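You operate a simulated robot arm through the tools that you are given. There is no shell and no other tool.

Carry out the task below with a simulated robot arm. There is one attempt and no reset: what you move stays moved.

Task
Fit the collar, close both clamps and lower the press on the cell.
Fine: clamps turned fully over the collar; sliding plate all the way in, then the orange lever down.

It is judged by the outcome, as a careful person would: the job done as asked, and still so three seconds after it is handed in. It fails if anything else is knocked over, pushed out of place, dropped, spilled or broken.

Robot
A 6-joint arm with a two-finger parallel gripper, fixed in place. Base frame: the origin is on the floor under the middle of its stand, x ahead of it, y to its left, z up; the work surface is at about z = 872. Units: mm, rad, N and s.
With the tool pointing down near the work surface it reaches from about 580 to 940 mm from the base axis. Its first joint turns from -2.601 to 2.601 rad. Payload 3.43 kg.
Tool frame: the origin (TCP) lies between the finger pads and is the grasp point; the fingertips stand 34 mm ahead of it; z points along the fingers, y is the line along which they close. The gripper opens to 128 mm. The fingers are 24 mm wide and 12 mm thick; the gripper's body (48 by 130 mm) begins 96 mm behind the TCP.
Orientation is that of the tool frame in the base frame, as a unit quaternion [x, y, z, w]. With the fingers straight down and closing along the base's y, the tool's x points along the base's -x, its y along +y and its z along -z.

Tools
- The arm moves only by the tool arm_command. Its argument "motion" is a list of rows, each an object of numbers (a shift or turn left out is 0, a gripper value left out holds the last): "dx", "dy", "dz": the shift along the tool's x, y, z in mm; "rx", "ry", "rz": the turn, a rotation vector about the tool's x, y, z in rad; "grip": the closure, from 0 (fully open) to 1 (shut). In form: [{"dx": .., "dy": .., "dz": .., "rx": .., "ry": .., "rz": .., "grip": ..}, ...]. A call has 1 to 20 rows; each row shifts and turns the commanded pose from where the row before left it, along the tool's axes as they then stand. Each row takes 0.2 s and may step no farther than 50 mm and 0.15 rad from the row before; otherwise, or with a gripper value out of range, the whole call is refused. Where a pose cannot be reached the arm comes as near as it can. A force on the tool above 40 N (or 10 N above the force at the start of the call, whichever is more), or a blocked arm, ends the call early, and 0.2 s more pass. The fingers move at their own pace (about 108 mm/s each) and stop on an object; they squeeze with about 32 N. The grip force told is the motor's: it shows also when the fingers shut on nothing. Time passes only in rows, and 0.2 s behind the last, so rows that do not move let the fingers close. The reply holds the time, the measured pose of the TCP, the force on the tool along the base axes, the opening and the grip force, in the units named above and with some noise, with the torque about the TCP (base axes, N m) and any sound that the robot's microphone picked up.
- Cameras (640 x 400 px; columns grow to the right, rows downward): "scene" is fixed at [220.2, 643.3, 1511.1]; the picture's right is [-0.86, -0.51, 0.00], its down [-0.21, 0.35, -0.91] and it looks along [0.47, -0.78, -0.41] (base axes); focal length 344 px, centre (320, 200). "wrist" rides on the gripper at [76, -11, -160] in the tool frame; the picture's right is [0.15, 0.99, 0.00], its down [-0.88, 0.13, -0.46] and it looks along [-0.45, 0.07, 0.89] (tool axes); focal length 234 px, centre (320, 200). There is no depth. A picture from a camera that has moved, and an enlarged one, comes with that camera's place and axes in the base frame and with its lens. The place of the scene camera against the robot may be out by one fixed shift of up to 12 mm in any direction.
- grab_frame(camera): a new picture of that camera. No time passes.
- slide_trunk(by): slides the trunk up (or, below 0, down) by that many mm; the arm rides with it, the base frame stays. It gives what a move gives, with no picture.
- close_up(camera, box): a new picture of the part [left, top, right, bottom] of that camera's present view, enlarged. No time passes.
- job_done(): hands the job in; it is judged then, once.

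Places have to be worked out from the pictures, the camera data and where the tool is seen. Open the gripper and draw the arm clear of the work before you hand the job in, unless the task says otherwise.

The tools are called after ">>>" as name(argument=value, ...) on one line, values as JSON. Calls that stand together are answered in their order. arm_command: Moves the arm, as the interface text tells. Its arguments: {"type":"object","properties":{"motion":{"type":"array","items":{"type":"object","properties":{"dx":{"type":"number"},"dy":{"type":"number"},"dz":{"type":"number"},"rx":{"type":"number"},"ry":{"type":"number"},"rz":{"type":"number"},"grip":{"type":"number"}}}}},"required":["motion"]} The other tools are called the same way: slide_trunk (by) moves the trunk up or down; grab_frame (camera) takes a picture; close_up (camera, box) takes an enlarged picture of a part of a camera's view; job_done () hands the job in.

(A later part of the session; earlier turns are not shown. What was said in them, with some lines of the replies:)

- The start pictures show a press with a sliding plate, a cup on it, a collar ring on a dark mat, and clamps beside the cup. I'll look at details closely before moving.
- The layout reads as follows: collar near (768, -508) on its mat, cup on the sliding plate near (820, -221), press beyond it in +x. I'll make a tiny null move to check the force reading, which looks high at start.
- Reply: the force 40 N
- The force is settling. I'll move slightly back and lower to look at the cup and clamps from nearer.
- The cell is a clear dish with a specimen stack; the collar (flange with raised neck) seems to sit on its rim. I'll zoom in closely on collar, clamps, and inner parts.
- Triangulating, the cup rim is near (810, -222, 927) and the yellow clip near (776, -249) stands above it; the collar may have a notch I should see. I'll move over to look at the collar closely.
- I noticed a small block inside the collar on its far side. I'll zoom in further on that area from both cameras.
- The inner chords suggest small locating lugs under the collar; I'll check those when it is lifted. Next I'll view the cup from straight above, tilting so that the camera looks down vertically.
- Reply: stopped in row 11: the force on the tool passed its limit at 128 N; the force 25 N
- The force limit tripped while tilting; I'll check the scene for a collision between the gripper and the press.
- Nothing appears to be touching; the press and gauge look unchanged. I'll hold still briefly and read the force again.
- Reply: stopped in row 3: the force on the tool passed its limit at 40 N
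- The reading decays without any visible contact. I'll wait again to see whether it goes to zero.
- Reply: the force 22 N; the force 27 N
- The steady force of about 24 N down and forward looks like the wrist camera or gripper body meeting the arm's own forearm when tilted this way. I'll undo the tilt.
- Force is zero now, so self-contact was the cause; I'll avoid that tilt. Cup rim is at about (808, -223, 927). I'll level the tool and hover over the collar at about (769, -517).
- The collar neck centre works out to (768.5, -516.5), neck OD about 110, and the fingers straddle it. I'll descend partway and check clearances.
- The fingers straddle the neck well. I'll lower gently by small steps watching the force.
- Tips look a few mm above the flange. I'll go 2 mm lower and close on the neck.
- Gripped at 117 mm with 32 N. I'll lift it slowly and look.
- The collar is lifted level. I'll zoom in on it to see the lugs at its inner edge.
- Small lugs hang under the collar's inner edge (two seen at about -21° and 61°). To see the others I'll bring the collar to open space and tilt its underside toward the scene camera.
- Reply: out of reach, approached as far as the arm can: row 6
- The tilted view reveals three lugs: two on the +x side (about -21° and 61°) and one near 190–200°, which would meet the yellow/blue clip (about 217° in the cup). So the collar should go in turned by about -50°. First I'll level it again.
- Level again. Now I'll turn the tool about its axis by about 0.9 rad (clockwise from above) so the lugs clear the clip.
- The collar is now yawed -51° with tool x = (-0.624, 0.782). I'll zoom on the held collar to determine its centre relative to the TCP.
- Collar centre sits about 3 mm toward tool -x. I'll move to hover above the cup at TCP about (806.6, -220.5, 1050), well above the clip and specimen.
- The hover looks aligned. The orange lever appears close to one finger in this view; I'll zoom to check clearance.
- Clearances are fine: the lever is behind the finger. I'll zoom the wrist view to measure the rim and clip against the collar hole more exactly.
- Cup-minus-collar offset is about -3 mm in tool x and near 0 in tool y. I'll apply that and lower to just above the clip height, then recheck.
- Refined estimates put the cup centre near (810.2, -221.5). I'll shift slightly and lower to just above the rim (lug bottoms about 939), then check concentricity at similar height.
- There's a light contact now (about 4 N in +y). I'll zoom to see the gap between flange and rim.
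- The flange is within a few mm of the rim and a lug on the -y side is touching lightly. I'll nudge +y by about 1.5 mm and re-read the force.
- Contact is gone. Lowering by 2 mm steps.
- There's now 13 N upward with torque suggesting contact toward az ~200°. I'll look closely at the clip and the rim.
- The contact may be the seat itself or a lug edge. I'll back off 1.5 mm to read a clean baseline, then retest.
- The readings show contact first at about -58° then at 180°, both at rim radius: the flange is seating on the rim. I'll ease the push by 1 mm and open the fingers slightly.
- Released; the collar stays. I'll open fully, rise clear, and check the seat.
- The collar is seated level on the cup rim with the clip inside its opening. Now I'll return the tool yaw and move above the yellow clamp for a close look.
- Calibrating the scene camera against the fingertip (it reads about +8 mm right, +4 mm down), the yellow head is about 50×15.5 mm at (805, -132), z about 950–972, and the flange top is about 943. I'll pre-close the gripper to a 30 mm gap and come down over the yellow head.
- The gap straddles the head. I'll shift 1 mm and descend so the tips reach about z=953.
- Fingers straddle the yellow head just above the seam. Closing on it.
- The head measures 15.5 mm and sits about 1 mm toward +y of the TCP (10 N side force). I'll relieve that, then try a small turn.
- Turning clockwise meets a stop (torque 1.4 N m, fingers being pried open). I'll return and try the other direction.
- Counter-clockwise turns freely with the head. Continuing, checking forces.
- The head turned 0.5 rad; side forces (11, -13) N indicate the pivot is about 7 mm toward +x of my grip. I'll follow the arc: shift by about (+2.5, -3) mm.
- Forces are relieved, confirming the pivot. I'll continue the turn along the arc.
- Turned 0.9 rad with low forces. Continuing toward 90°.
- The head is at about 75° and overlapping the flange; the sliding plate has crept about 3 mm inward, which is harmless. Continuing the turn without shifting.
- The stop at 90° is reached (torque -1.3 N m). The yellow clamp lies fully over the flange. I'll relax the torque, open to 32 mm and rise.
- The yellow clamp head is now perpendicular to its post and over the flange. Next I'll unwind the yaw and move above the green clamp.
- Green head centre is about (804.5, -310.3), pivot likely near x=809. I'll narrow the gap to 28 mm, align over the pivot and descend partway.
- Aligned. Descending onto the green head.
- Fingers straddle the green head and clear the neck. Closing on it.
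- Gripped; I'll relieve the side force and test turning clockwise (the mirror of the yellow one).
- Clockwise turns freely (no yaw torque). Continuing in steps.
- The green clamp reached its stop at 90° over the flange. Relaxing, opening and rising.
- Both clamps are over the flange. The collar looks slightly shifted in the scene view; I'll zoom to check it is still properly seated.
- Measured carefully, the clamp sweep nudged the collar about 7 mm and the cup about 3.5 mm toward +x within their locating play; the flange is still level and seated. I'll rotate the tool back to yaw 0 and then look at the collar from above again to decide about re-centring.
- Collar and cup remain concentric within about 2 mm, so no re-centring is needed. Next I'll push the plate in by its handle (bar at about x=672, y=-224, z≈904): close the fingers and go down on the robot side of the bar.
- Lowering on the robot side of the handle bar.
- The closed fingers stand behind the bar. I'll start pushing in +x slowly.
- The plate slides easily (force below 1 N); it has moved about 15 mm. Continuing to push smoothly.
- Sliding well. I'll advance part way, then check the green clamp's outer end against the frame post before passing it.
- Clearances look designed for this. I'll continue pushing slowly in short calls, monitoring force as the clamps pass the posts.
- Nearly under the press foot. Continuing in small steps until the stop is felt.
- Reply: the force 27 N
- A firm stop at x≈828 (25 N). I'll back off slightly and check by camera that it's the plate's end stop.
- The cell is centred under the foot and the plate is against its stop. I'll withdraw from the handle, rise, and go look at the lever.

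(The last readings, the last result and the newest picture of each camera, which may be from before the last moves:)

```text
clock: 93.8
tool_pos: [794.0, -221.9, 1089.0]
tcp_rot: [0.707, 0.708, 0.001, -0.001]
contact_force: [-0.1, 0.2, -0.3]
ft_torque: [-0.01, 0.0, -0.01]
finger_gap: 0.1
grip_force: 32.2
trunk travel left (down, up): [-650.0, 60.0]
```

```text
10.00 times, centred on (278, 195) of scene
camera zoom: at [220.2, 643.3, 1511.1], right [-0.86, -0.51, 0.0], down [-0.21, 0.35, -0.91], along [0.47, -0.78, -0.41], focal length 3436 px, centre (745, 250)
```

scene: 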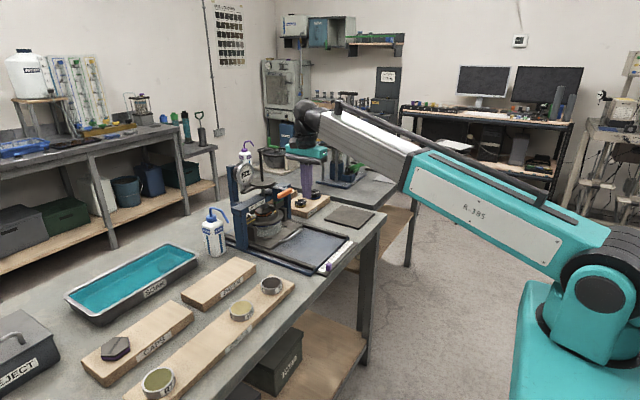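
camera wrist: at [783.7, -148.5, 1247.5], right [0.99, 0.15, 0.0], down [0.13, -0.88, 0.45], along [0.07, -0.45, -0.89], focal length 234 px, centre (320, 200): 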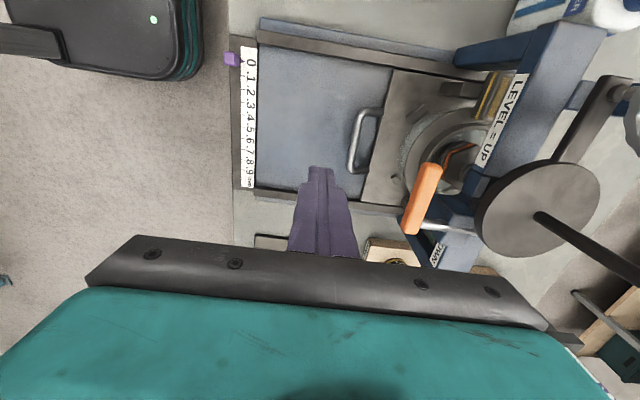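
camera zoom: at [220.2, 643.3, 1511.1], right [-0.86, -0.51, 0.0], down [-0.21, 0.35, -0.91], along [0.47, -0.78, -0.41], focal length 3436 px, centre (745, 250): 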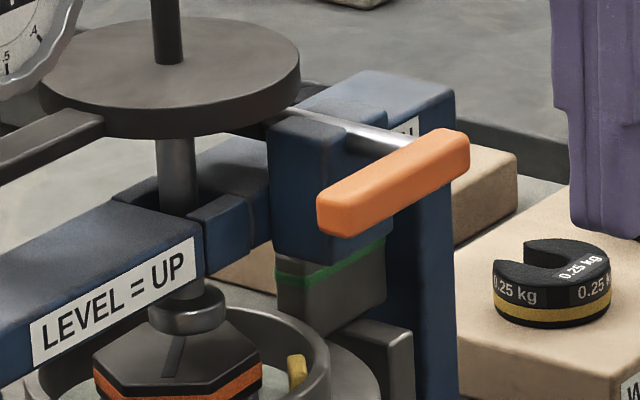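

The lever rod runs at about y=-265 from the handle toward the press; I'll move the wrist camera closer for a detailed look at the lever and bracket.

>>> arm_command(motion=[{"dz": -21, "dx": -8}, {"dx": -10, "dy": 20}, {"dx": -10, "dy": 25}, {"dy": 11}, {}])

>>> grab_frame(camera="wrist")

>>> close_up(camera="wrist", box=[360, 90, 520, 260])

```text
clock: 95.0
tool_pos: [851.3, -250.5, 1109.0]
tcp_rot: [0.707, 0.708, 0.0, 0.0]
contact_force: [0.2, 0.4, 1.3]
ft_torque: [0.0, -0.01, -0.04]
finger_gap: 0.0
grip_force: 31.9
trunk travel left (down, up): [-650.0, 60.0]
```

```text
taken
camera wrist: at [840.0, -176.2, 1268.7], right [0.99, 0.15, 0.0], down [0.13, -0.88, 0.45], along [0.07, -0.45, -0.89], focal length 234 px, centre (320, 200)
```

wrist: 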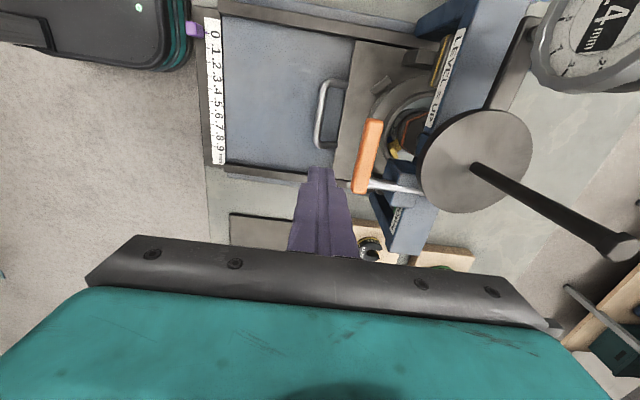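

```text
2.35 times, centred on (440, 175) of wrist
camera zoom: at [840.0, -176.2, 1268.7], right [0.99, 0.15, 0.0], down [0.13, -0.88, 0.45], along [0.07, -0.45, -0.89], focal length 551 px, centre (38, 259)
```

zoom: 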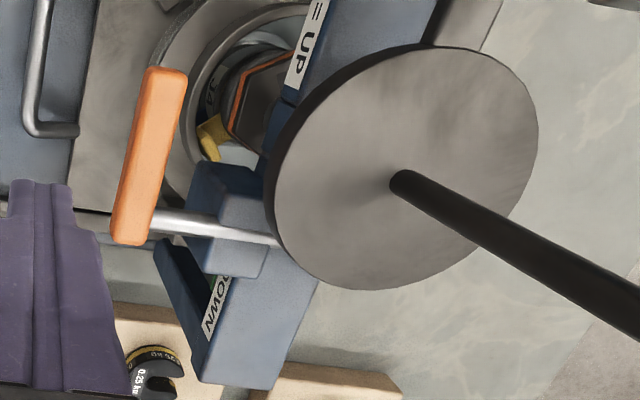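

The lever rod rests centrally on a bracket (x 923–958) and the handle hangs in front of it at x≈896, z≈1045. I'll unwind the yaw to 0, then position closed fingers above the handle near the rod end.

>>> arm_command(motion=[{"rz": -0.1}, {"rz": -0.14}, {"rz": -0.14}, {"rz": -0.14}, {"rz": -0.14}, {"rz": -0.14}, {"rz": -0.14}, {"rz": -0.14}, {"rz": -0.14}, {"rz": -0.14}, {"rz": -0.14}, {"rz": -0.07}, {}])

>>> arm_command(motion=[{"dx": -12, "dy": -4}, {"dx": -16, "dy": -4}, {"dx": -14, "dy": -3}, {}])

>>> close_up(camera="scene", box=[240, 150, 320, 225])

>>> grab_frame(camera="wrist")

```text
clock: 97.8
tool_pos: [850.7, -251.7, 1107.9]
tcp_rot: [-0.001, 1.0, 0.001, -0.001]
contact_force: [0.6, -0.3, -0.9]
ft_torque: [0.0, 0.0, 0.02]
finger_gap: 0.0
grip_force: 31.5
trunk travel left (down, up): [-650.0, 60.0]
```

```text
clock: 98.8
tool_pos: [888.9, -260.6, 1108.2]
tcp_rot: [0.001, 1.0, 0.001, 0.002]
contact_force: [-0.1, -0.3, 0.4]
ft_torque: [-0.05, 0.02, -0.02]
finger_gap: 0.0
grip_force: 32.2
out of reach, approached as far as the arm can: row 3
trunk travel left (down, up): [-650.0, 60.0]
```

```text
5.33 times, centred on (280, 188) of scene
camera zoom: at [220.2, 643.3, 1511.1], right [-0.86, -0.51, 0.0], down [-0.21, 0.35, -0.91], along [0.47, -0.78, -0.41], focal length 1832 px, centre (533, 267)
```

zoom: 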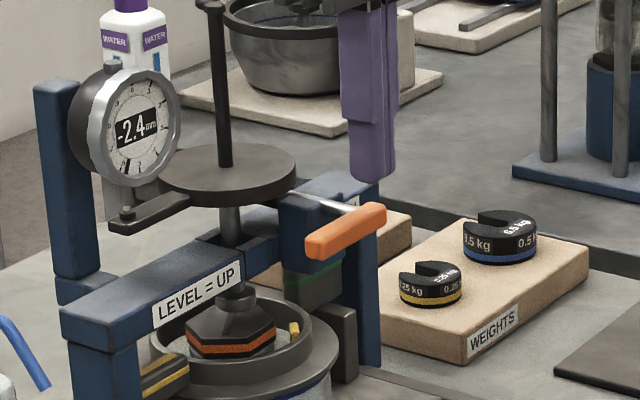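

```text
taken
camera wrist: at [813.8, -273.0, 1267.2], right [-0.15, 0.99, 0.0], down [0.88, 0.13, 0.46], along [0.45, 0.07, -0.89], focal length 234 px, centre (320, 200)
```

wrist: 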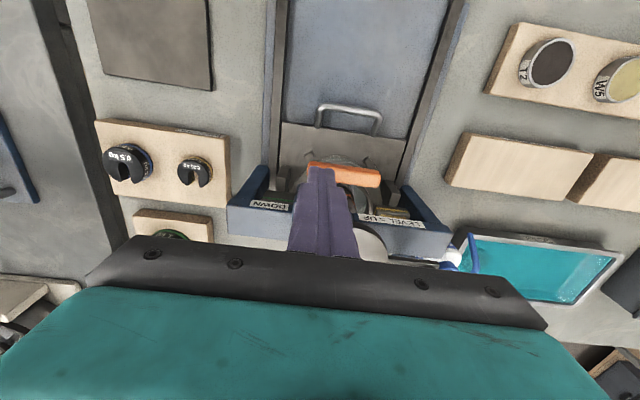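

Straight-down reach ends at about x=889 here. Tilting the tool forward (fingers pointing toward +x) gives reach and pushes along the lever's arc. I'll back off and tilt 0.4 rad.

>>> arm_command(motion=[{"dx": 10}, {"dx": 6}, {"ry": -0.08}, {"ry": -0.08}, {"ry": -0.08}, {"ry": -0.08}, {"ry": -0.08}, {}])

>>> close_up(camera="scene", box=[240, 150, 320, 225])

>>> grab_frame(camera="wrist")

```text
clock: 100.6
tool_pos: [873.6, -259.9, 1107.4]
tcp_rot: [-0.001, 0.98, 0.001, 0.199]
contact_force: [0.2, -0.3, -0.3]
ft_torque: [-0.02, -0.01, -0.01]
finger_gap: 0.0
grip_force: 32.0
trunk travel left (down, up): [-650.0, 60.0]
```

```text
5.33 times, centred on (280, 188) of scene
camera zoom: at [220.2, 643.3, 1511.1], right [-0.86, -0.51, 0.0], down [-0.21, 0.35, -0.91], along [0.47, -0.78, -0.41], focal length 1832 px, centre (533, 267)
```

zoom: 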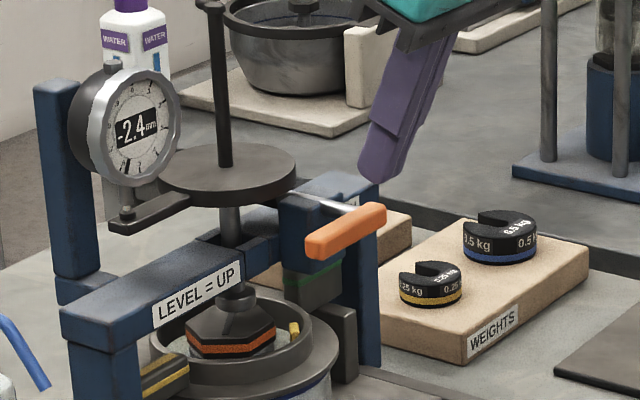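

```text
taken
camera wrist: at [742.4, -273.6, 1225.0], right [-0.14, 0.99, -0.06], down [0.63, 0.13, 0.76], along [0.76, 0.07, -0.64], focal length 234 px, centre (320, 200)
```

wrist: 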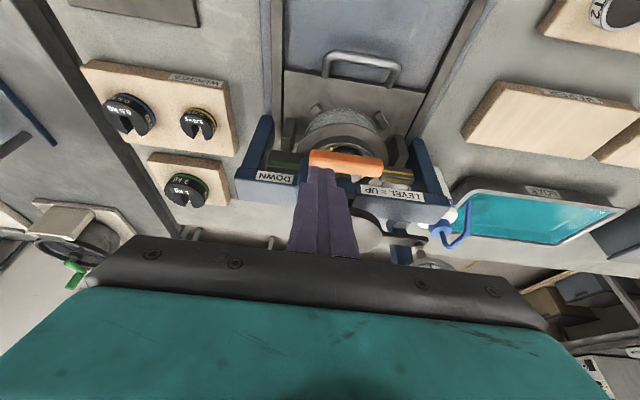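

>>> close_up(camera="wrist", box=[225, 95, 465, 245])

```text
2.67 times, centred on (345, 170) of wrist
camera zoom: at [742.4, -273.6, 1225.0], right [-0.14, 0.99, -0.06], down [0.63, 0.13, 0.76], along [0.76, 0.07, -0.64], focal length 624 px, centre (253, 280)
```

zoom: 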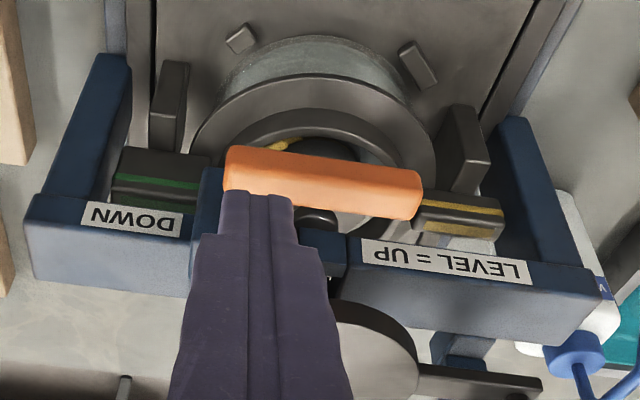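

The tip is just above the handle's rod end; both clamps clearly show closed over the flange. I'll advance along the finger axis until contact with the handle.

>>> arm_command(motion=[{"dz": 5}, {"dz": 5}, {"dz": 4}, {}])

>>> arm_command(motion=[{"dz": 2}, {"dz": 2}, {}])

>>> arm_command(motion=[{"dz": 2}, {"dz": 2}, {}])

```text
clock: 101.6
tool_pos: [878.6, -260.5, 1094.6]
tcp_rot: [0.0, 0.98, 0.001, 0.2]
contact_force: [-0.5, 0.2, -0.4]
ft_torque: [-0.01, 0.0, -0.01]
finger_gap: 0.0
grip_force: 32.0
trunk travel left (down, up): [-650.0, 60.0]
```

```text
clock: 102.4
tool_pos: [880.9, -260.4, 1092.1]
tcp_rot: [0.0, 0.98, 0.001, 0.198]
contact_force: [-1.0, -0.4, 1.0]
ft_torque: [-0.01, -0.03, 0.01]
finger_gap: 0.0
grip_force: 31.4
trunk travel left (down, up): [-650.0, 60.0]
```

```text
clock: 103.2
tool_pos: [882.6, -260.9, 1088.3]
tcp_rot: [0.0, 0.98, 0.0, 0.199]
contact_force: [-1.2, 0.3, 2.9]
ft_torque: [0.0, 0.01, -0.04]
finger_gap: 0.0
grip_force: 32.6
trunk travel left (down, up): [-650.0, 60.0]
```

Light contact (3 N). Continuing to press down, with checks.

>>> arm_command(motion=[{"dz": 2}, {"dz": 2}, {"dz": 2}, {}])

>>> close_up(camera="wrist", box=[225, 95, 465, 245])

>>> close_up(camera="scene", box=[250, 165, 305, 215])

```text
clock: 104.2
tool_pos: [880.9, -261.5, 1087.3]
tcp_rot: [0.0, 0.979, -0.001, 0.203]
contact_force: [-3.6, -2.0, 38.1]
ft_torque: [-0.03, -0.02, -0.14]
finger_gap: 0.0
grip_force: 31.6
trunk travel left (down, up): [-650.0, 60.0]
```

```text
2.67 times, centred on (345, 170) of wrist
camera zoom: at [749.2, -273.2, 1204.4], right [-0.13, 0.99, -0.06], down [0.63, 0.13, 0.77], along [0.77, 0.07, -0.64], focal length 624 px, centre (253, 280)
```

zoom: 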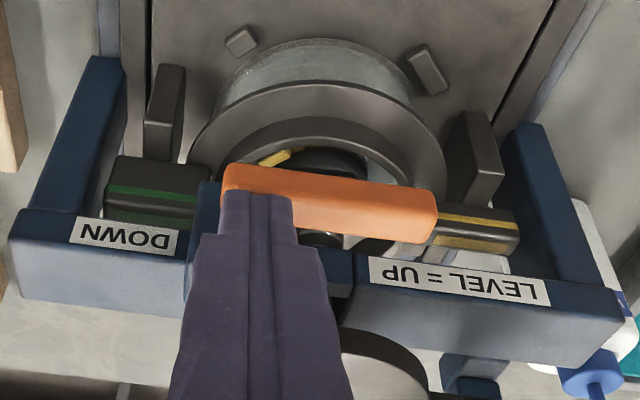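

```text
8.00 times, centred on (278, 190) of scene
camera zoom: at [220.2, 643.3, 1511.1], right [-0.86, -0.51, 0.0], down [-0.21, 0.35, -0.91], along [0.47, -0.78, -0.41], focal length 2749 px, centre (660, 280)
```

zoom: 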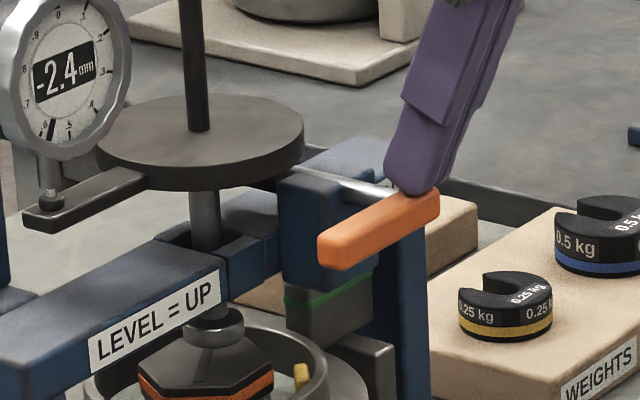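

38 N at the rod end moved nothing: the silver rod is the shaft (axis along x), and the orange arm swings about it — level now, so its free +y end must be pushed down. I'll back off immediately.

>>> arm_command(motion=[{"dz": -4}, {"dz": -8}, {"dz": -10}, {}])

>>> close_up(camera="wrist", box=[225, 95, 465, 245])

```text
clock: 105.2
tool_pos: [875.6, -260.3, 1101.7]
tcp_rot: [0.0, 0.98, 0.001, 0.198]
contact_force: [-0.2, -0.3, 0.5]
ft_torque: [0.0, -0.05, 0.03]
finger_gap: 0.0
grip_force: 31.9
trunk travel left (down, up): [-650.0, 60.0]
```

```text
2.67 times, centred on (345, 170) of wrist
camera zoom: at [744.0, -274.0, 1219.2], right [-0.14, 0.99, -0.05], down [0.63, 0.13, 0.76], along [0.76, 0.07, -0.65], focal length 624 px, centre (253, 280)
```

zoom: 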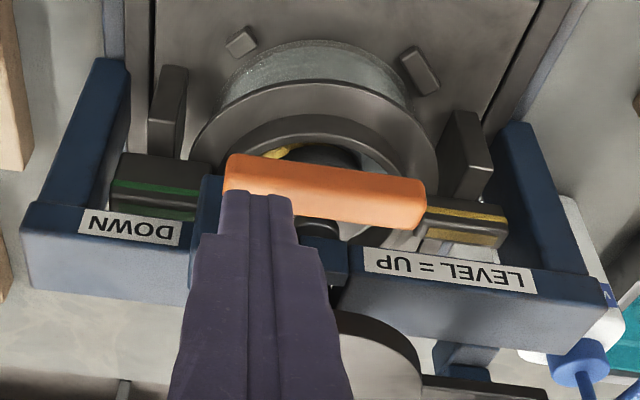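

The handle is unchanged. I'll reduce the tilt to 0.25 rad and move above the free (+y) end of the orange arm.

>>> arm_command(motion=[{"ry": 0.08}, {"ry": 0.07}, {"dx": -4, "dy": 20, "dz": 0.5}, {"dx": -4, "dy": 20, "dz": 1}, {"dx": -3.6, "dy": 14, "dz": 1}, {}])

>>> close_up(camera="wrist", box=[205, 85, 445, 245])

>>> close_up(camera="scene", box=[250, 160, 310, 215])

```text
clock: 106.6
tool_pos: [888.1, -206.6, 1101.8]
tcp_rot: [0.0, 0.992, 0.001, 0.126]
contact_force: [-0.4, -0.2, 0.1]
ft_torque: [0.02, 0.0, 0.01]
finger_gap: 0.0
grip_force: 31.8
trunk travel left (down, up): [-650.0, 60.0]
```

```text
2.50 times, centred on (325, 165) of wrist
camera zoom: at [775.2, -219.1, 1238.5], right [-0.14, 0.99, -0.04], down [0.74, 0.13, 0.66], along [0.66, 0.07, -0.75], focal length 585 px, centre (308, 288)
```

zoom: 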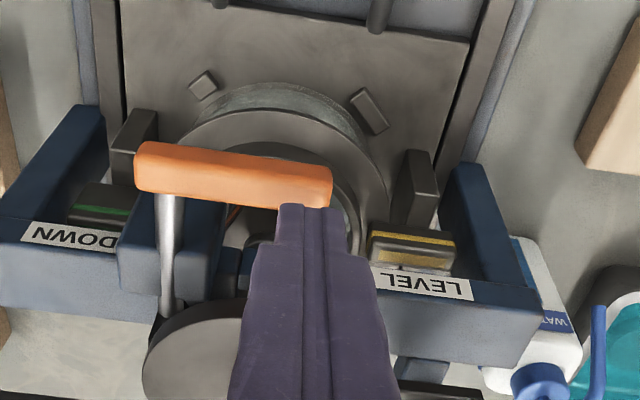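

```text
7.27 times, centred on (280, 188) of scene
camera zoom: at [220.2, 643.3, 1511.1], right [-0.86, -0.51, 0.0], down [-0.21, 0.35, -0.91], along [0.47, -0.78, -0.41], focal length 2499 px, centre (611, 291)
```

zoom: 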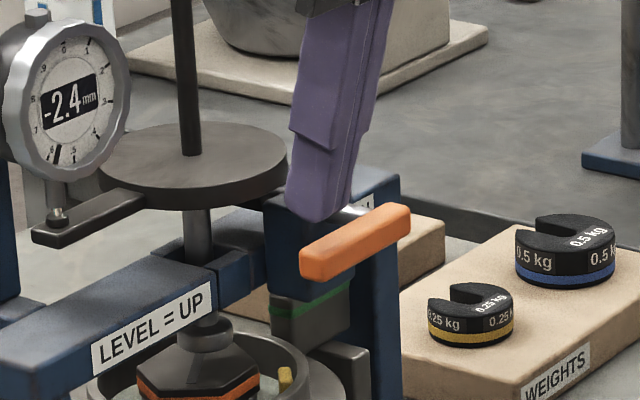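

The view confirms a crank: shaft along x, arm along +y. I'll lower straight down onto the free end.

>>> arm_command(motion=[{"dx": 1.25, "dz": 4.84}, {"dx": 1, "dz": 3.87}, {"dx": 0.75, "dz": 2.9}, {}])

>>> arm_command(motion=[{"dx": 0.5, "dz": 1.94}, {"dx": 0.5, "dz": 1.94}, {}])

>>> arm_command(motion=[{"dx": 0.5, "dz": 1.94}, {"dx": 0.5, "dz": 1.94}, {}])

>>> close_up(camera="wrist", box=[205, 85, 445, 245])

```text
clock: 107.6
tool_pos: [888.4, -205.4, 1089.7]
tcp_rot: [0.0, 0.992, 0.001, 0.126]
contact_force: [-0.3, -0.1, -0.3]
ft_torque: [-0.01, 0.01, 0.01]
finger_gap: 0.2
grip_force: 31.5
trunk travel left (down, up): [-650.0, 60.0]
```

```text
clock: 108.4
tool_pos: [886.1, -207.1, 1087.4]
tcp_rot: [-0.001, 0.992, 0.001, 0.127]
contact_force: [0.8, 0.5, 4.4]
ft_torque: [-0.04, -0.04, -0.03]
finger_gap: 0.0
grip_force: 31.5
trunk travel left (down, up): [-650.0, 60.0]
```

```text
clock: 109.2
tool_pos: [887.8, -207.5, 1083.2]
tcp_rot: [0.0, 0.992, 0.001, 0.125]
contact_force: [-1.1, 2.6, 1.4]
ft_torque: [0.04, 0.02, -0.02]
finger_gap: 0.0
grip_force: 31.6
trunk travel left (down, up): [-650.0, 60.0]
```

```text
2.50 times, centred on (325, 165) of wrist
camera zoom: at [775.1, -219.6, 1218.5], right [-0.14, 0.99, -0.03], down [0.74, 0.13, 0.66], along [0.66, 0.07, -0.75], focal length 585 px, centre (308, 288)
```

zoom: 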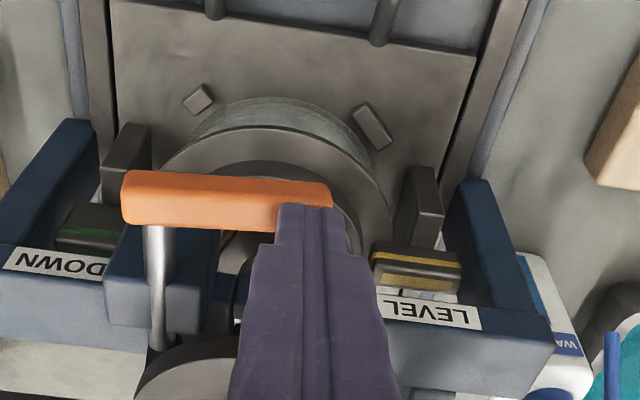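

The arm is turning: the free end goes down with only a few newtons. I'll continue along its arc.

>>> arm_command(motion=[{"dx": 0.75, "dz": 2.9}, {"dx": 0.75, "dz": 2.9}, {"dx": 0.75, "dz": 2.9}, {"dx": 0.75, "dz": 2.9}, {}])

>>> arm_command(motion=[{"dx": 0.75, "dz": 2.9}, {"dx": 0.75, "dz": 2.9}, {"dx": 0.75, "dz": 2.9}, {}])

>>> close_up(camera="scene", box=[225, 160, 310, 235])

>>> close_up(camera="wrist", box=[205, 85, 445, 245])

```text
clock: 110.4
tool_pos: [887.6, -207.2, 1070.3]
tcp_rot: [0.0, 0.992, 0.001, 0.124]
contact_force: [0.3, 0.2, 0.4]
ft_torque: [-0.01, 0.01, -0.02]
finger_gap: 0.0
grip_force: 32.4
trunk travel left (down, up): [-650.0, 60.0]
```

```text
clock: 111.4
tool_pos: [886.8, -205.2, 1060.1]
tcp_rot: [0.0, 0.992, 0.001, 0.125]
contact_force: [0.5, -1.1, 0.9]
ft_torque: [0.01, 0.01, -0.03]
finger_gap: 0.0
grip_force: 32.8
trunk travel left (down, up): [-650.0, 60.0]
```

```text
5.33 times, centred on (268, 198) of scene
camera zoom: at [220.2, 643.3, 1511.1], right [-0.86, -0.51, 0.0], down [-0.21, 0.35, -0.91], along [0.47, -0.78, -0.41], focal length 1832 px, centre (600, 213)
```

zoom: 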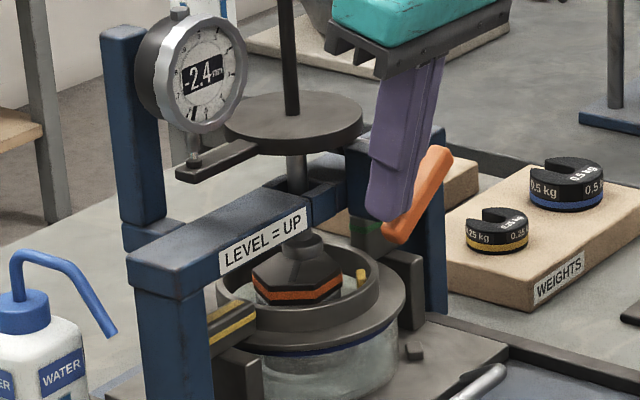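

```text
2.50 times, centred on (325, 165) of wrist
camera zoom: at [774.8, -219.5, 1197.8], right [-0.14, 0.99, -0.03], down [0.74, 0.13, 0.66], along [0.66, 0.07, -0.75], focal length 585 px, centre (308, 288)
```

zoom: 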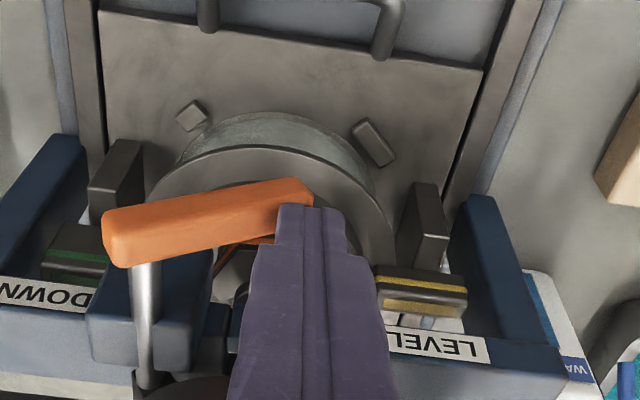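

The arm is at about 30° down and the press is moving freely. Continuing along the arc, shifting toward -y as it swings under the shaft.

>>> arm_command(motion=[{"dx": 0.87, "dy": -1.5, "dz": 3.4}, {"dx": 0.87, "dy": -2.5, "dz": 3.4}, {"dx": 0.87, "dy": -2.5, "dz": 3.4}, {}])

>>> arm_command(motion=[{"dx": 0.87, "dy": -2.8, "dz": 3.4}, {"dx": 0.87, "dy": -2.8, "dz": 3.4}, {"dx": 0.87, "dy": -3, "dz": 3.2}, {}])

>>> close_up(camera="scene", box=[225, 160, 310, 235])

>>> close_up(camera="wrist", box=[205, 85, 445, 245])

```text
clock: 112.4
tool_pos: [886.7, -212.7, 1051.6]
tcp_rot: [0.0, 0.992, 0.001, 0.125]
contact_force: [-0.3, 0.1, 1.0]
ft_torque: [0.02, 0.05, 0.01]
finger_gap: 0.0
grip_force: 31.6
trunk travel left (down, up): [-650.0, 60.0]
```

```text
clock: 113.4
tool_pos: [886.5, -222.0, 1041.9]
tcp_rot: [0.001, 0.992, 0.001, 0.125]
contact_force: [-0.6, 0.0, 1.3]
ft_torque: [0.0, 0.0, -0.01]
finger_gap: 0.0
grip_force: 31.8
trunk travel left (down, up): [-650.0, 60.0]
```

```text
5.33 times, centred on (268, 198) of scene
camera zoom: at [220.2, 643.3, 1511.1], right [-0.86, -0.51, 0.0], down [-0.21, 0.35, -0.91], along [0.47, -0.78, -0.41], focal length 1832 px, centre (600, 213)
```

zoom: 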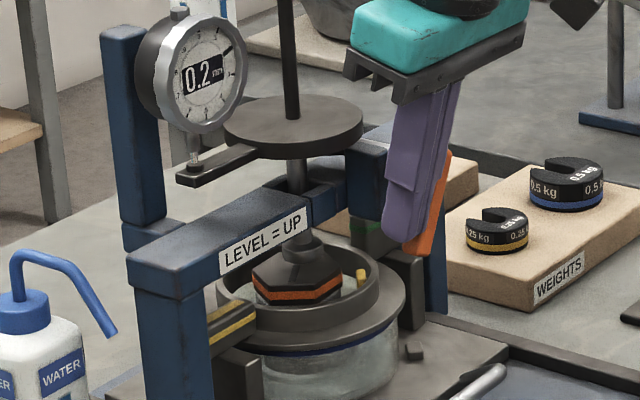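

```text
2.50 times, centred on (325, 165) of wrist
camera zoom: at [774.6, -234.9, 1177.0], right [-0.14, 0.99, -0.03], down [0.74, 0.13, 0.66], along [0.66, 0.07, -0.75], focal length 585 px, centre (308, 288)
```

zoom: 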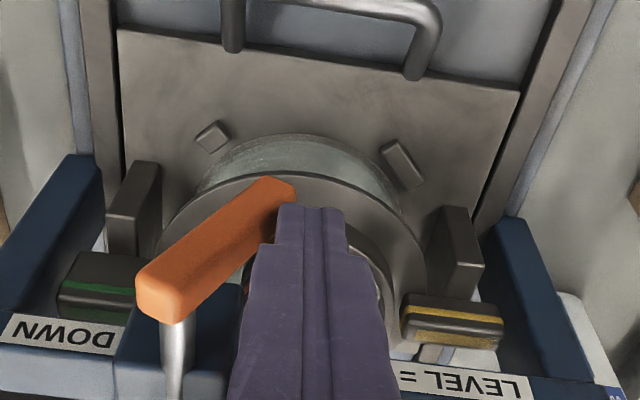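

The gauge now reads 0.2: the press is coming down; lever at about 60°. Continuing toward vertical.

>>> arm_command(motion=[{"dx": 0.75, "dy": -3, "dz": 2.9}, {"dx": 0.75, "dy": -3, "dz": 2.9}, {"dx": 0.75, "dy": -3.2, "dz": 2.9}, {}])

>>> arm_command(motion=[{"dx": 0.5, "dy": -3.2, "dz": 1.94}, {"dx": 0.5, "dy": -3.2, "dz": 1.94}, {}])

>>> close_up(camera="scene", box=[225, 160, 310, 235])

>>> close_up(camera="wrist", box=[205, 85, 445, 245])

```text
clock: 114.4
tool_pos: [887.4, -232.0, 1033.1]
tcp_rot: [0.0, 0.992, 0.001, 0.125]
contact_force: [-0.4, 0.3, 0.4]
ft_torque: [0.0, 0.0, -0.02]
finger_gap: 0.2
grip_force: 32.5
trunk travel left (down, up): [-650.0, 60.0]
```

```text
clock: 115.2
tool_pos: [886.9, -235.5, 1027.3]
tcp_rot: [0.0, 0.992, 0.0, 0.125]
contact_force: [-0.9, 3.5, -0.8]
ft_torque: [-0.05, -0.01, -0.01]
finger_gap: 0.0
grip_force: 32.1
trunk travel left (down, up): [-650.0, 60.0]
```

```text
5.33 times, centred on (268, 198) of scene
camera zoom: at [220.2, 643.3, 1511.1], right [-0.86, -0.51, 0.0], down [-0.21, 0.35, -0.91], along [0.47, -0.78, -0.41], focal length 1832 px, centre (600, 213)
```

zoom: 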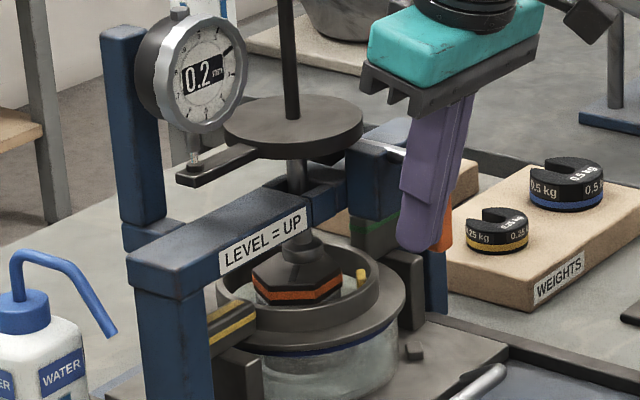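

```text
2.50 times, centred on (325, 165) of wrist
camera zoom: at [774.4, -249.5, 1163.9], right [-0.14, 0.99, -0.03], down [0.74, 0.13, 0.66], along [0.66, 0.07, -0.75], focal length 585 px, centre (308, 288)
```

zoom: 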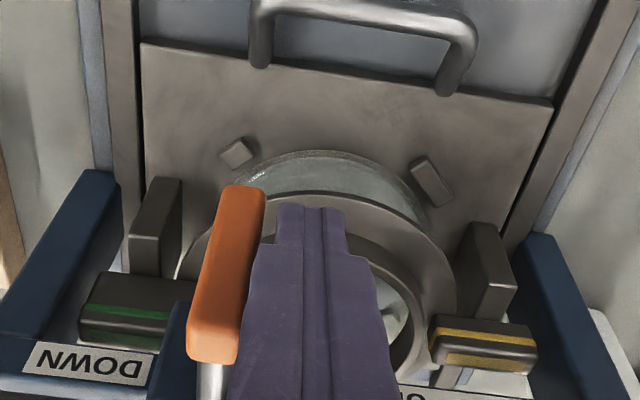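

Lever is at about 80°. I'll push sideways a little more to reach its end stop.

>>> arm_command(motion=[{"dy": -2.5, "dx": 0.25, "dz": 0.97}, {"dy": -2.5}, {}])

>>> arm_command(motion=[{"dy": -2}, {"dy": -2}, {}])

>>> close_up(camera="wrist", box=[205, 85, 445, 245])

```text
clock: 116.0
tool_pos: [886.2, -236.7, 1027.7]
tcp_rot: [-0.001, 0.992, 0.003, 0.125]
contact_force: [-1.0, 26.1, 3.2]
ft_torque: [-0.61, -0.07, 0.05]
finger_gap: 0.3
grip_force: 31.6
trunk travel left (down, up): [-650.0, 60.0]
```

```text
clock: 116.8
tool_pos: [886.7, -237.0, 1028.5]
tcp_rot: [-0.004, 0.992, 0.009, 0.124]
contact_force: [-1.6, 11.6, 2.5]
ft_torque: [-0.31, -0.01, -0.06]
finger_gap: 0.0
grip_force: 32.4
trunk travel left (down, up): [-650.0, 60.0]
stopped in row 3: the force on the tool passed its limit at 40 N (the readings are from after the stop); the commanded pose is now the measured one
```

```text
2.50 times, centred on (325, 165) of wrist
camera zoom: at [774.8, -252.0, 1163.1], right [-0.15, 0.99, -0.02], down [0.74, 0.13, 0.66], along [0.66, 0.08, -0.75], focal length 585 px, centre (308, 288)
```

zoom: 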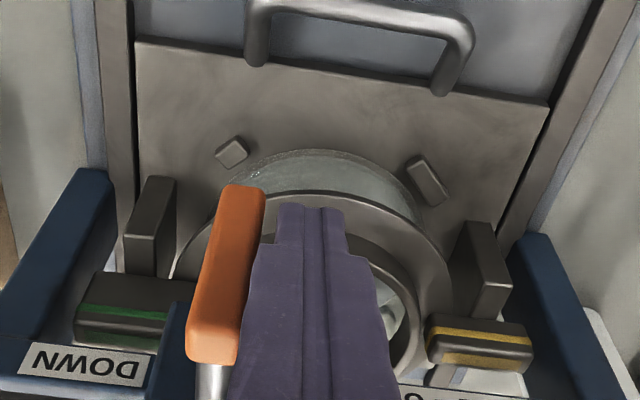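

The lever hangs vertical against its stop (40 N reached, no further motion). I'll back the fingers off to +y and withdraw.

>>> arm_command(motion=[{"dy": 3}, {"dy": 6}, {"dy": 8}, {}])

>>> close_up(camera="scene", box=[225, 155, 315, 245])

>>> close_up(camera="wrist", box=[205, 85, 445, 245])

```text
clock: 117.8
tool_pos: [886.7, -222.6, 1026.9]
tcp_rot: [-0.003, 0.992, 0.006, 0.125]
contact_force: [-0.1, -0.5, 0.4]
ft_torque: [0.01, 0.02, -0.03]
finger_gap: 0.0
grip_force: 32.2
trunk travel left (down, up): [-650.0, 60.0]
```

```text
4.44 times, centred on (270, 200) of scene
camera zoom: at [220.2, 643.3, 1511.1], right [-0.86, -0.51, 0.0], down [-0.21, 0.35, -0.91], along [0.47, -0.78, -0.41], focal length 1527 px, centre (542, 200)
```

zoom: 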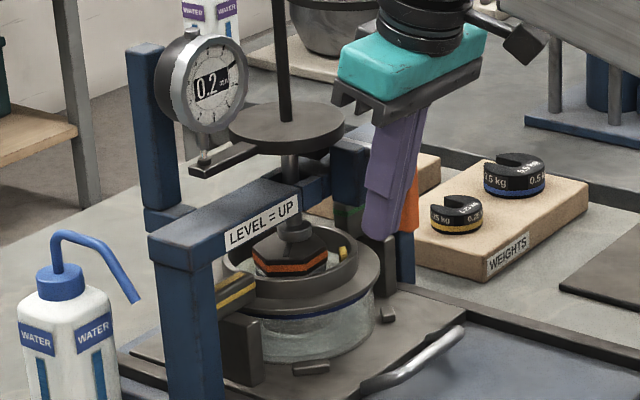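

```text
2.50 times, centred on (325, 165) of wrist
camera zoom: at [774.7, -237.9, 1162.6], right [-0.15, 0.99, -0.02], down [0.74, 0.13, 0.66], along [0.66, 0.08, -0.75], focal length 585 px, centre (308, 288)
```

zoom: 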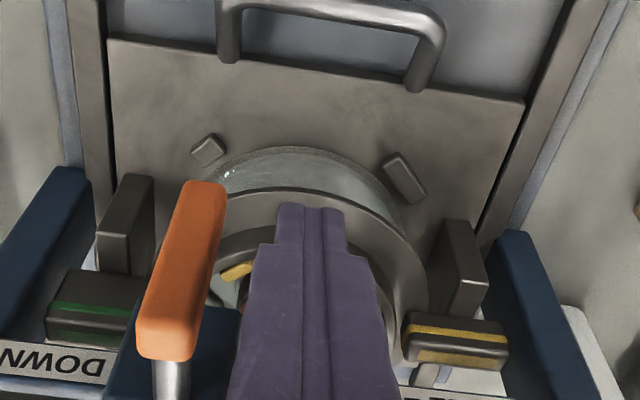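

The lever stays down and the gauge holds at 0.2. Withdrawing up and back now.

>>> arm_command(motion=[{"dz": -10}, {"dz": -20}, {"dz": -25}, {"dz": -25}, {"dx": 20, "dz": -10}, {"dx": 30}, {"dx": 30}, {"ry": 0.08}, {"ry": 0.08}, {"ry": 0.085}, {}])

>>> grab_frame(camera="wrist")

>>> close_up(camera="scene", box=[225, 155, 325, 255])

```text
clock: 120.2
tool_pos: [787.0, -225.6, 1094.1]
tcp_rot: [-0.002, 1.0, 0.007, 0.003]
contact_force: [0.2, 0.1, 0.5]
ft_torque: [-0.01, -0.03, 0.01]
finger_gap: 0.0
grip_force: 31.6
trunk travel left (down, up): [-650.0, 60.0]
```

```text
taken
camera wrist: at [711.3, -239.9, 1253.3], right [-0.15, 0.99, 0.01], down [0.88, 0.13, 0.46], along [0.45, 0.08, -0.89], focal length 234 px, centre (320, 200)
```

wrist: 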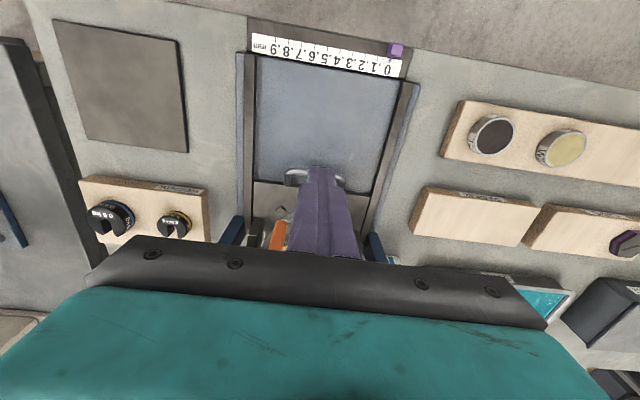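

```text
4.00 times, centred on (275, 205) of scene
camera zoom: at [220.2, 643.3, 1511.1], right [-0.86, -0.51, 0.0], down [-0.21, 0.35, -0.91], along [0.47, -0.78, -0.41], focal length 1374 px, centre (500, 180)
```

zoom: 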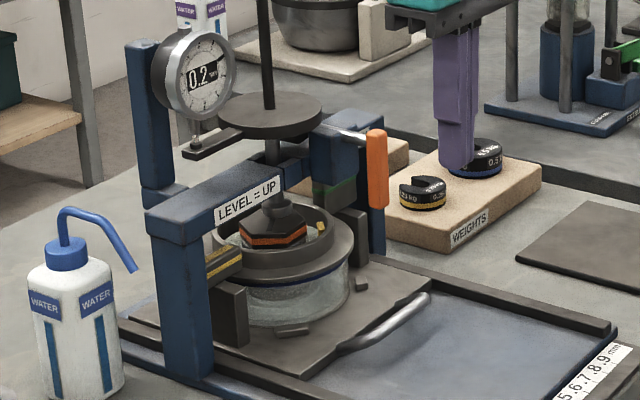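

The lever hangs straight down. I'll zoom in to verify the foot on the specimen, the clamps and the plate position.

>>> close_up(camera="scene", box=[250, 180, 300, 230])

>>> close_up(camera="scene", box=[250, 160, 300, 205])

>>> close_up(camera="scene", box=[235, 205, 335, 270])

```text
8.00 times, centred on (275, 205) of scene
camera zoom: at [220.2, 643.3, 1511.1], right [-0.86, -0.51, 0.0], down [-0.21, 0.35, -0.91], along [0.47, -0.78, -0.41], focal length 2749 px, centre (680, 160)
```

zoom: 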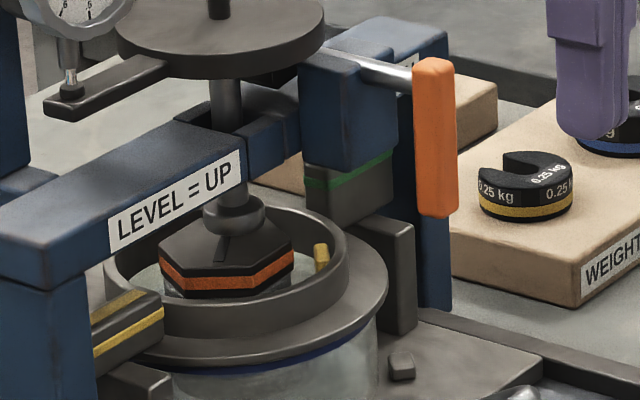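

```text
8.89 times, centred on (275, 182) of scene
camera zoom: at [220.2, 643.3, 1511.1], right [-0.86, -0.51, 0.0], down [-0.21, 0.35, -0.91], along [0.47, -0.78, -0.41], focal length 3054 px, centre (720, 356)
```

zoom: 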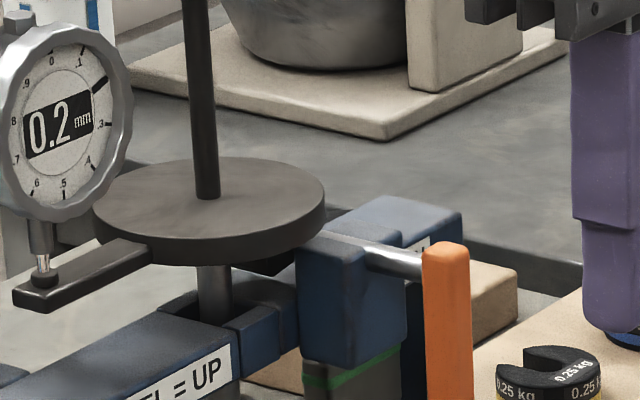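

```text
6.15 times, centred on (285, 238) of scene
camera zoom: at [220.2, 643.3, 1511.1], right [-0.86, -0.51, 0.0], down [-0.21, 0.35, -0.91], along [0.47, -0.78, -0.41], focal length 2114 px, centre (535, -31)
```

zoom: 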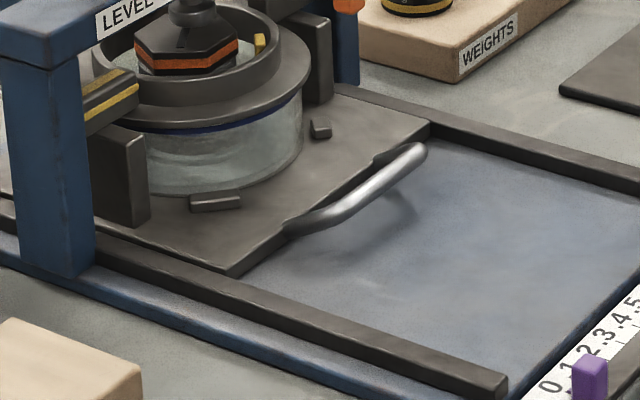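

Everything checks: foot on the specimen, lever vertical, clamps across the flange, plate at its stop. I'll move the arm clear and open the gripper.

>>> arm_command(motion=[{"dx": 20}, {"dx": 30, "dy": -15}, {"dx": 30, "dy": -25}, {"dy": -25, "grip": 0.5}, {"dy": -15, "grip": 0.0}, {}, {}])

>>> grab_frame(camera="scene")

>>> close_up(camera="wrist", box=[220, 100, 440, 260])

```text
clock: 121.8
tool_pos: [707.1, -305.8, 1092.3]
tcp_rot: [-0.002, 1.0, 0.006, 0.003]
contact_force: [0.2, -0.4, 1.0]
ft_torque: [-0.02, -0.02, 0.01]
finger_gap: 128.0
grip_force: 0.1
trunk travel left (down, up): [-650.0, 60.0]
```

```text
taken
```

scene: 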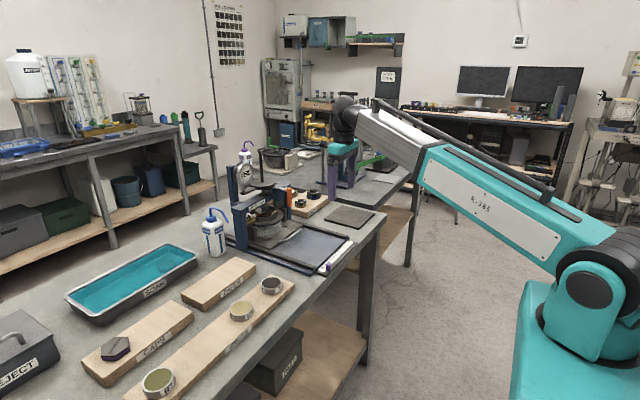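

```text
2.50 times, centred on (330, 180) of wrist
camera zoom: at [631.8, -320.2, 1252.0], right [-0.15, 0.99, 0.01], down [0.88, 0.13, 0.46], along [0.46, 0.08, -0.89], focal length 585 px, centre (295, 250)
```

zoom: 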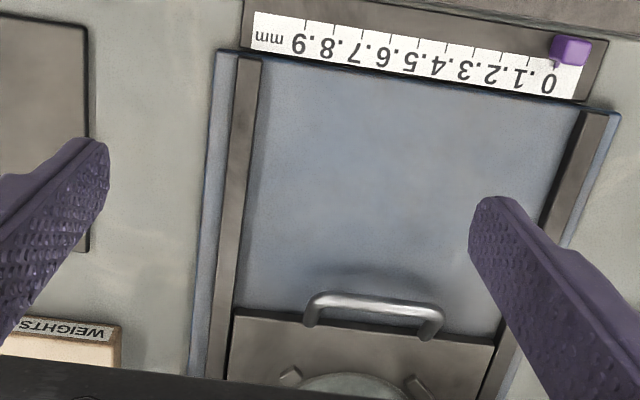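

The arm is clear and the gripper open. One last close look before handing in.

>>> close_up(camera="scene", box=[225, 155, 325, 255])

```text
4.00 times, centred on (275, 205) of scene
camera zoom: at [220.2, 643.3, 1511.1], right [-0.86, -0.51, 0.0], down [-0.21, 0.35, -0.91], along [0.47, -0.78, -0.41], focal length 1374 px, centre (500, 180)
```

zoom: 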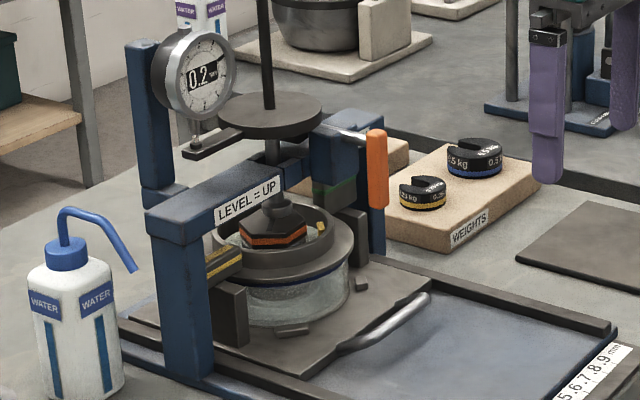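

The collar is seated, both clamps are closed over it, the plate is fully in, and the lever is down with the press on the cell. The gauge is steady at 0.2 and nothing else is disturbed, so I'm handing in.

>>> job_done()

```text
The job is handed in.
```

I fitted the collar, closed both clamps, slid the plate in and lowered the press onto the cell, then handed the job in. I don't have the judge's result.

- **Collar:** it sits level on the cup rim. I turned it about 50° before fitting so the lugs underneath clear the blue and yellow clip inside the cup.
- **Clamps:** both are turned 90° to their stops and lie across the flange. Closing them pushed the cup about 3.5 mm further in, along the plate's travel. The collar moved with it and is still centred on the cup to within about 2 mm. I left it that way, so the specimen sits about 4–5 mm off the centre of the press foot, which still lands fully on it.
- **Plate:** it is in against its end stop; 25 N of push moved it no further.
- **Lever:** it hangs straight down against its stop, and the gauge went from -2.4 to 0.2 mm as the press came down. I first pressed on the wrong end, over its shaft, with 38 N; nothing moved, and I then pushed the free end down.

Early on the gripper touched the robot's own forearm while tilting for a camera view, so I undid the tilt. Nothing was knocked over or dropped, and the arm is clear with the gripper open.
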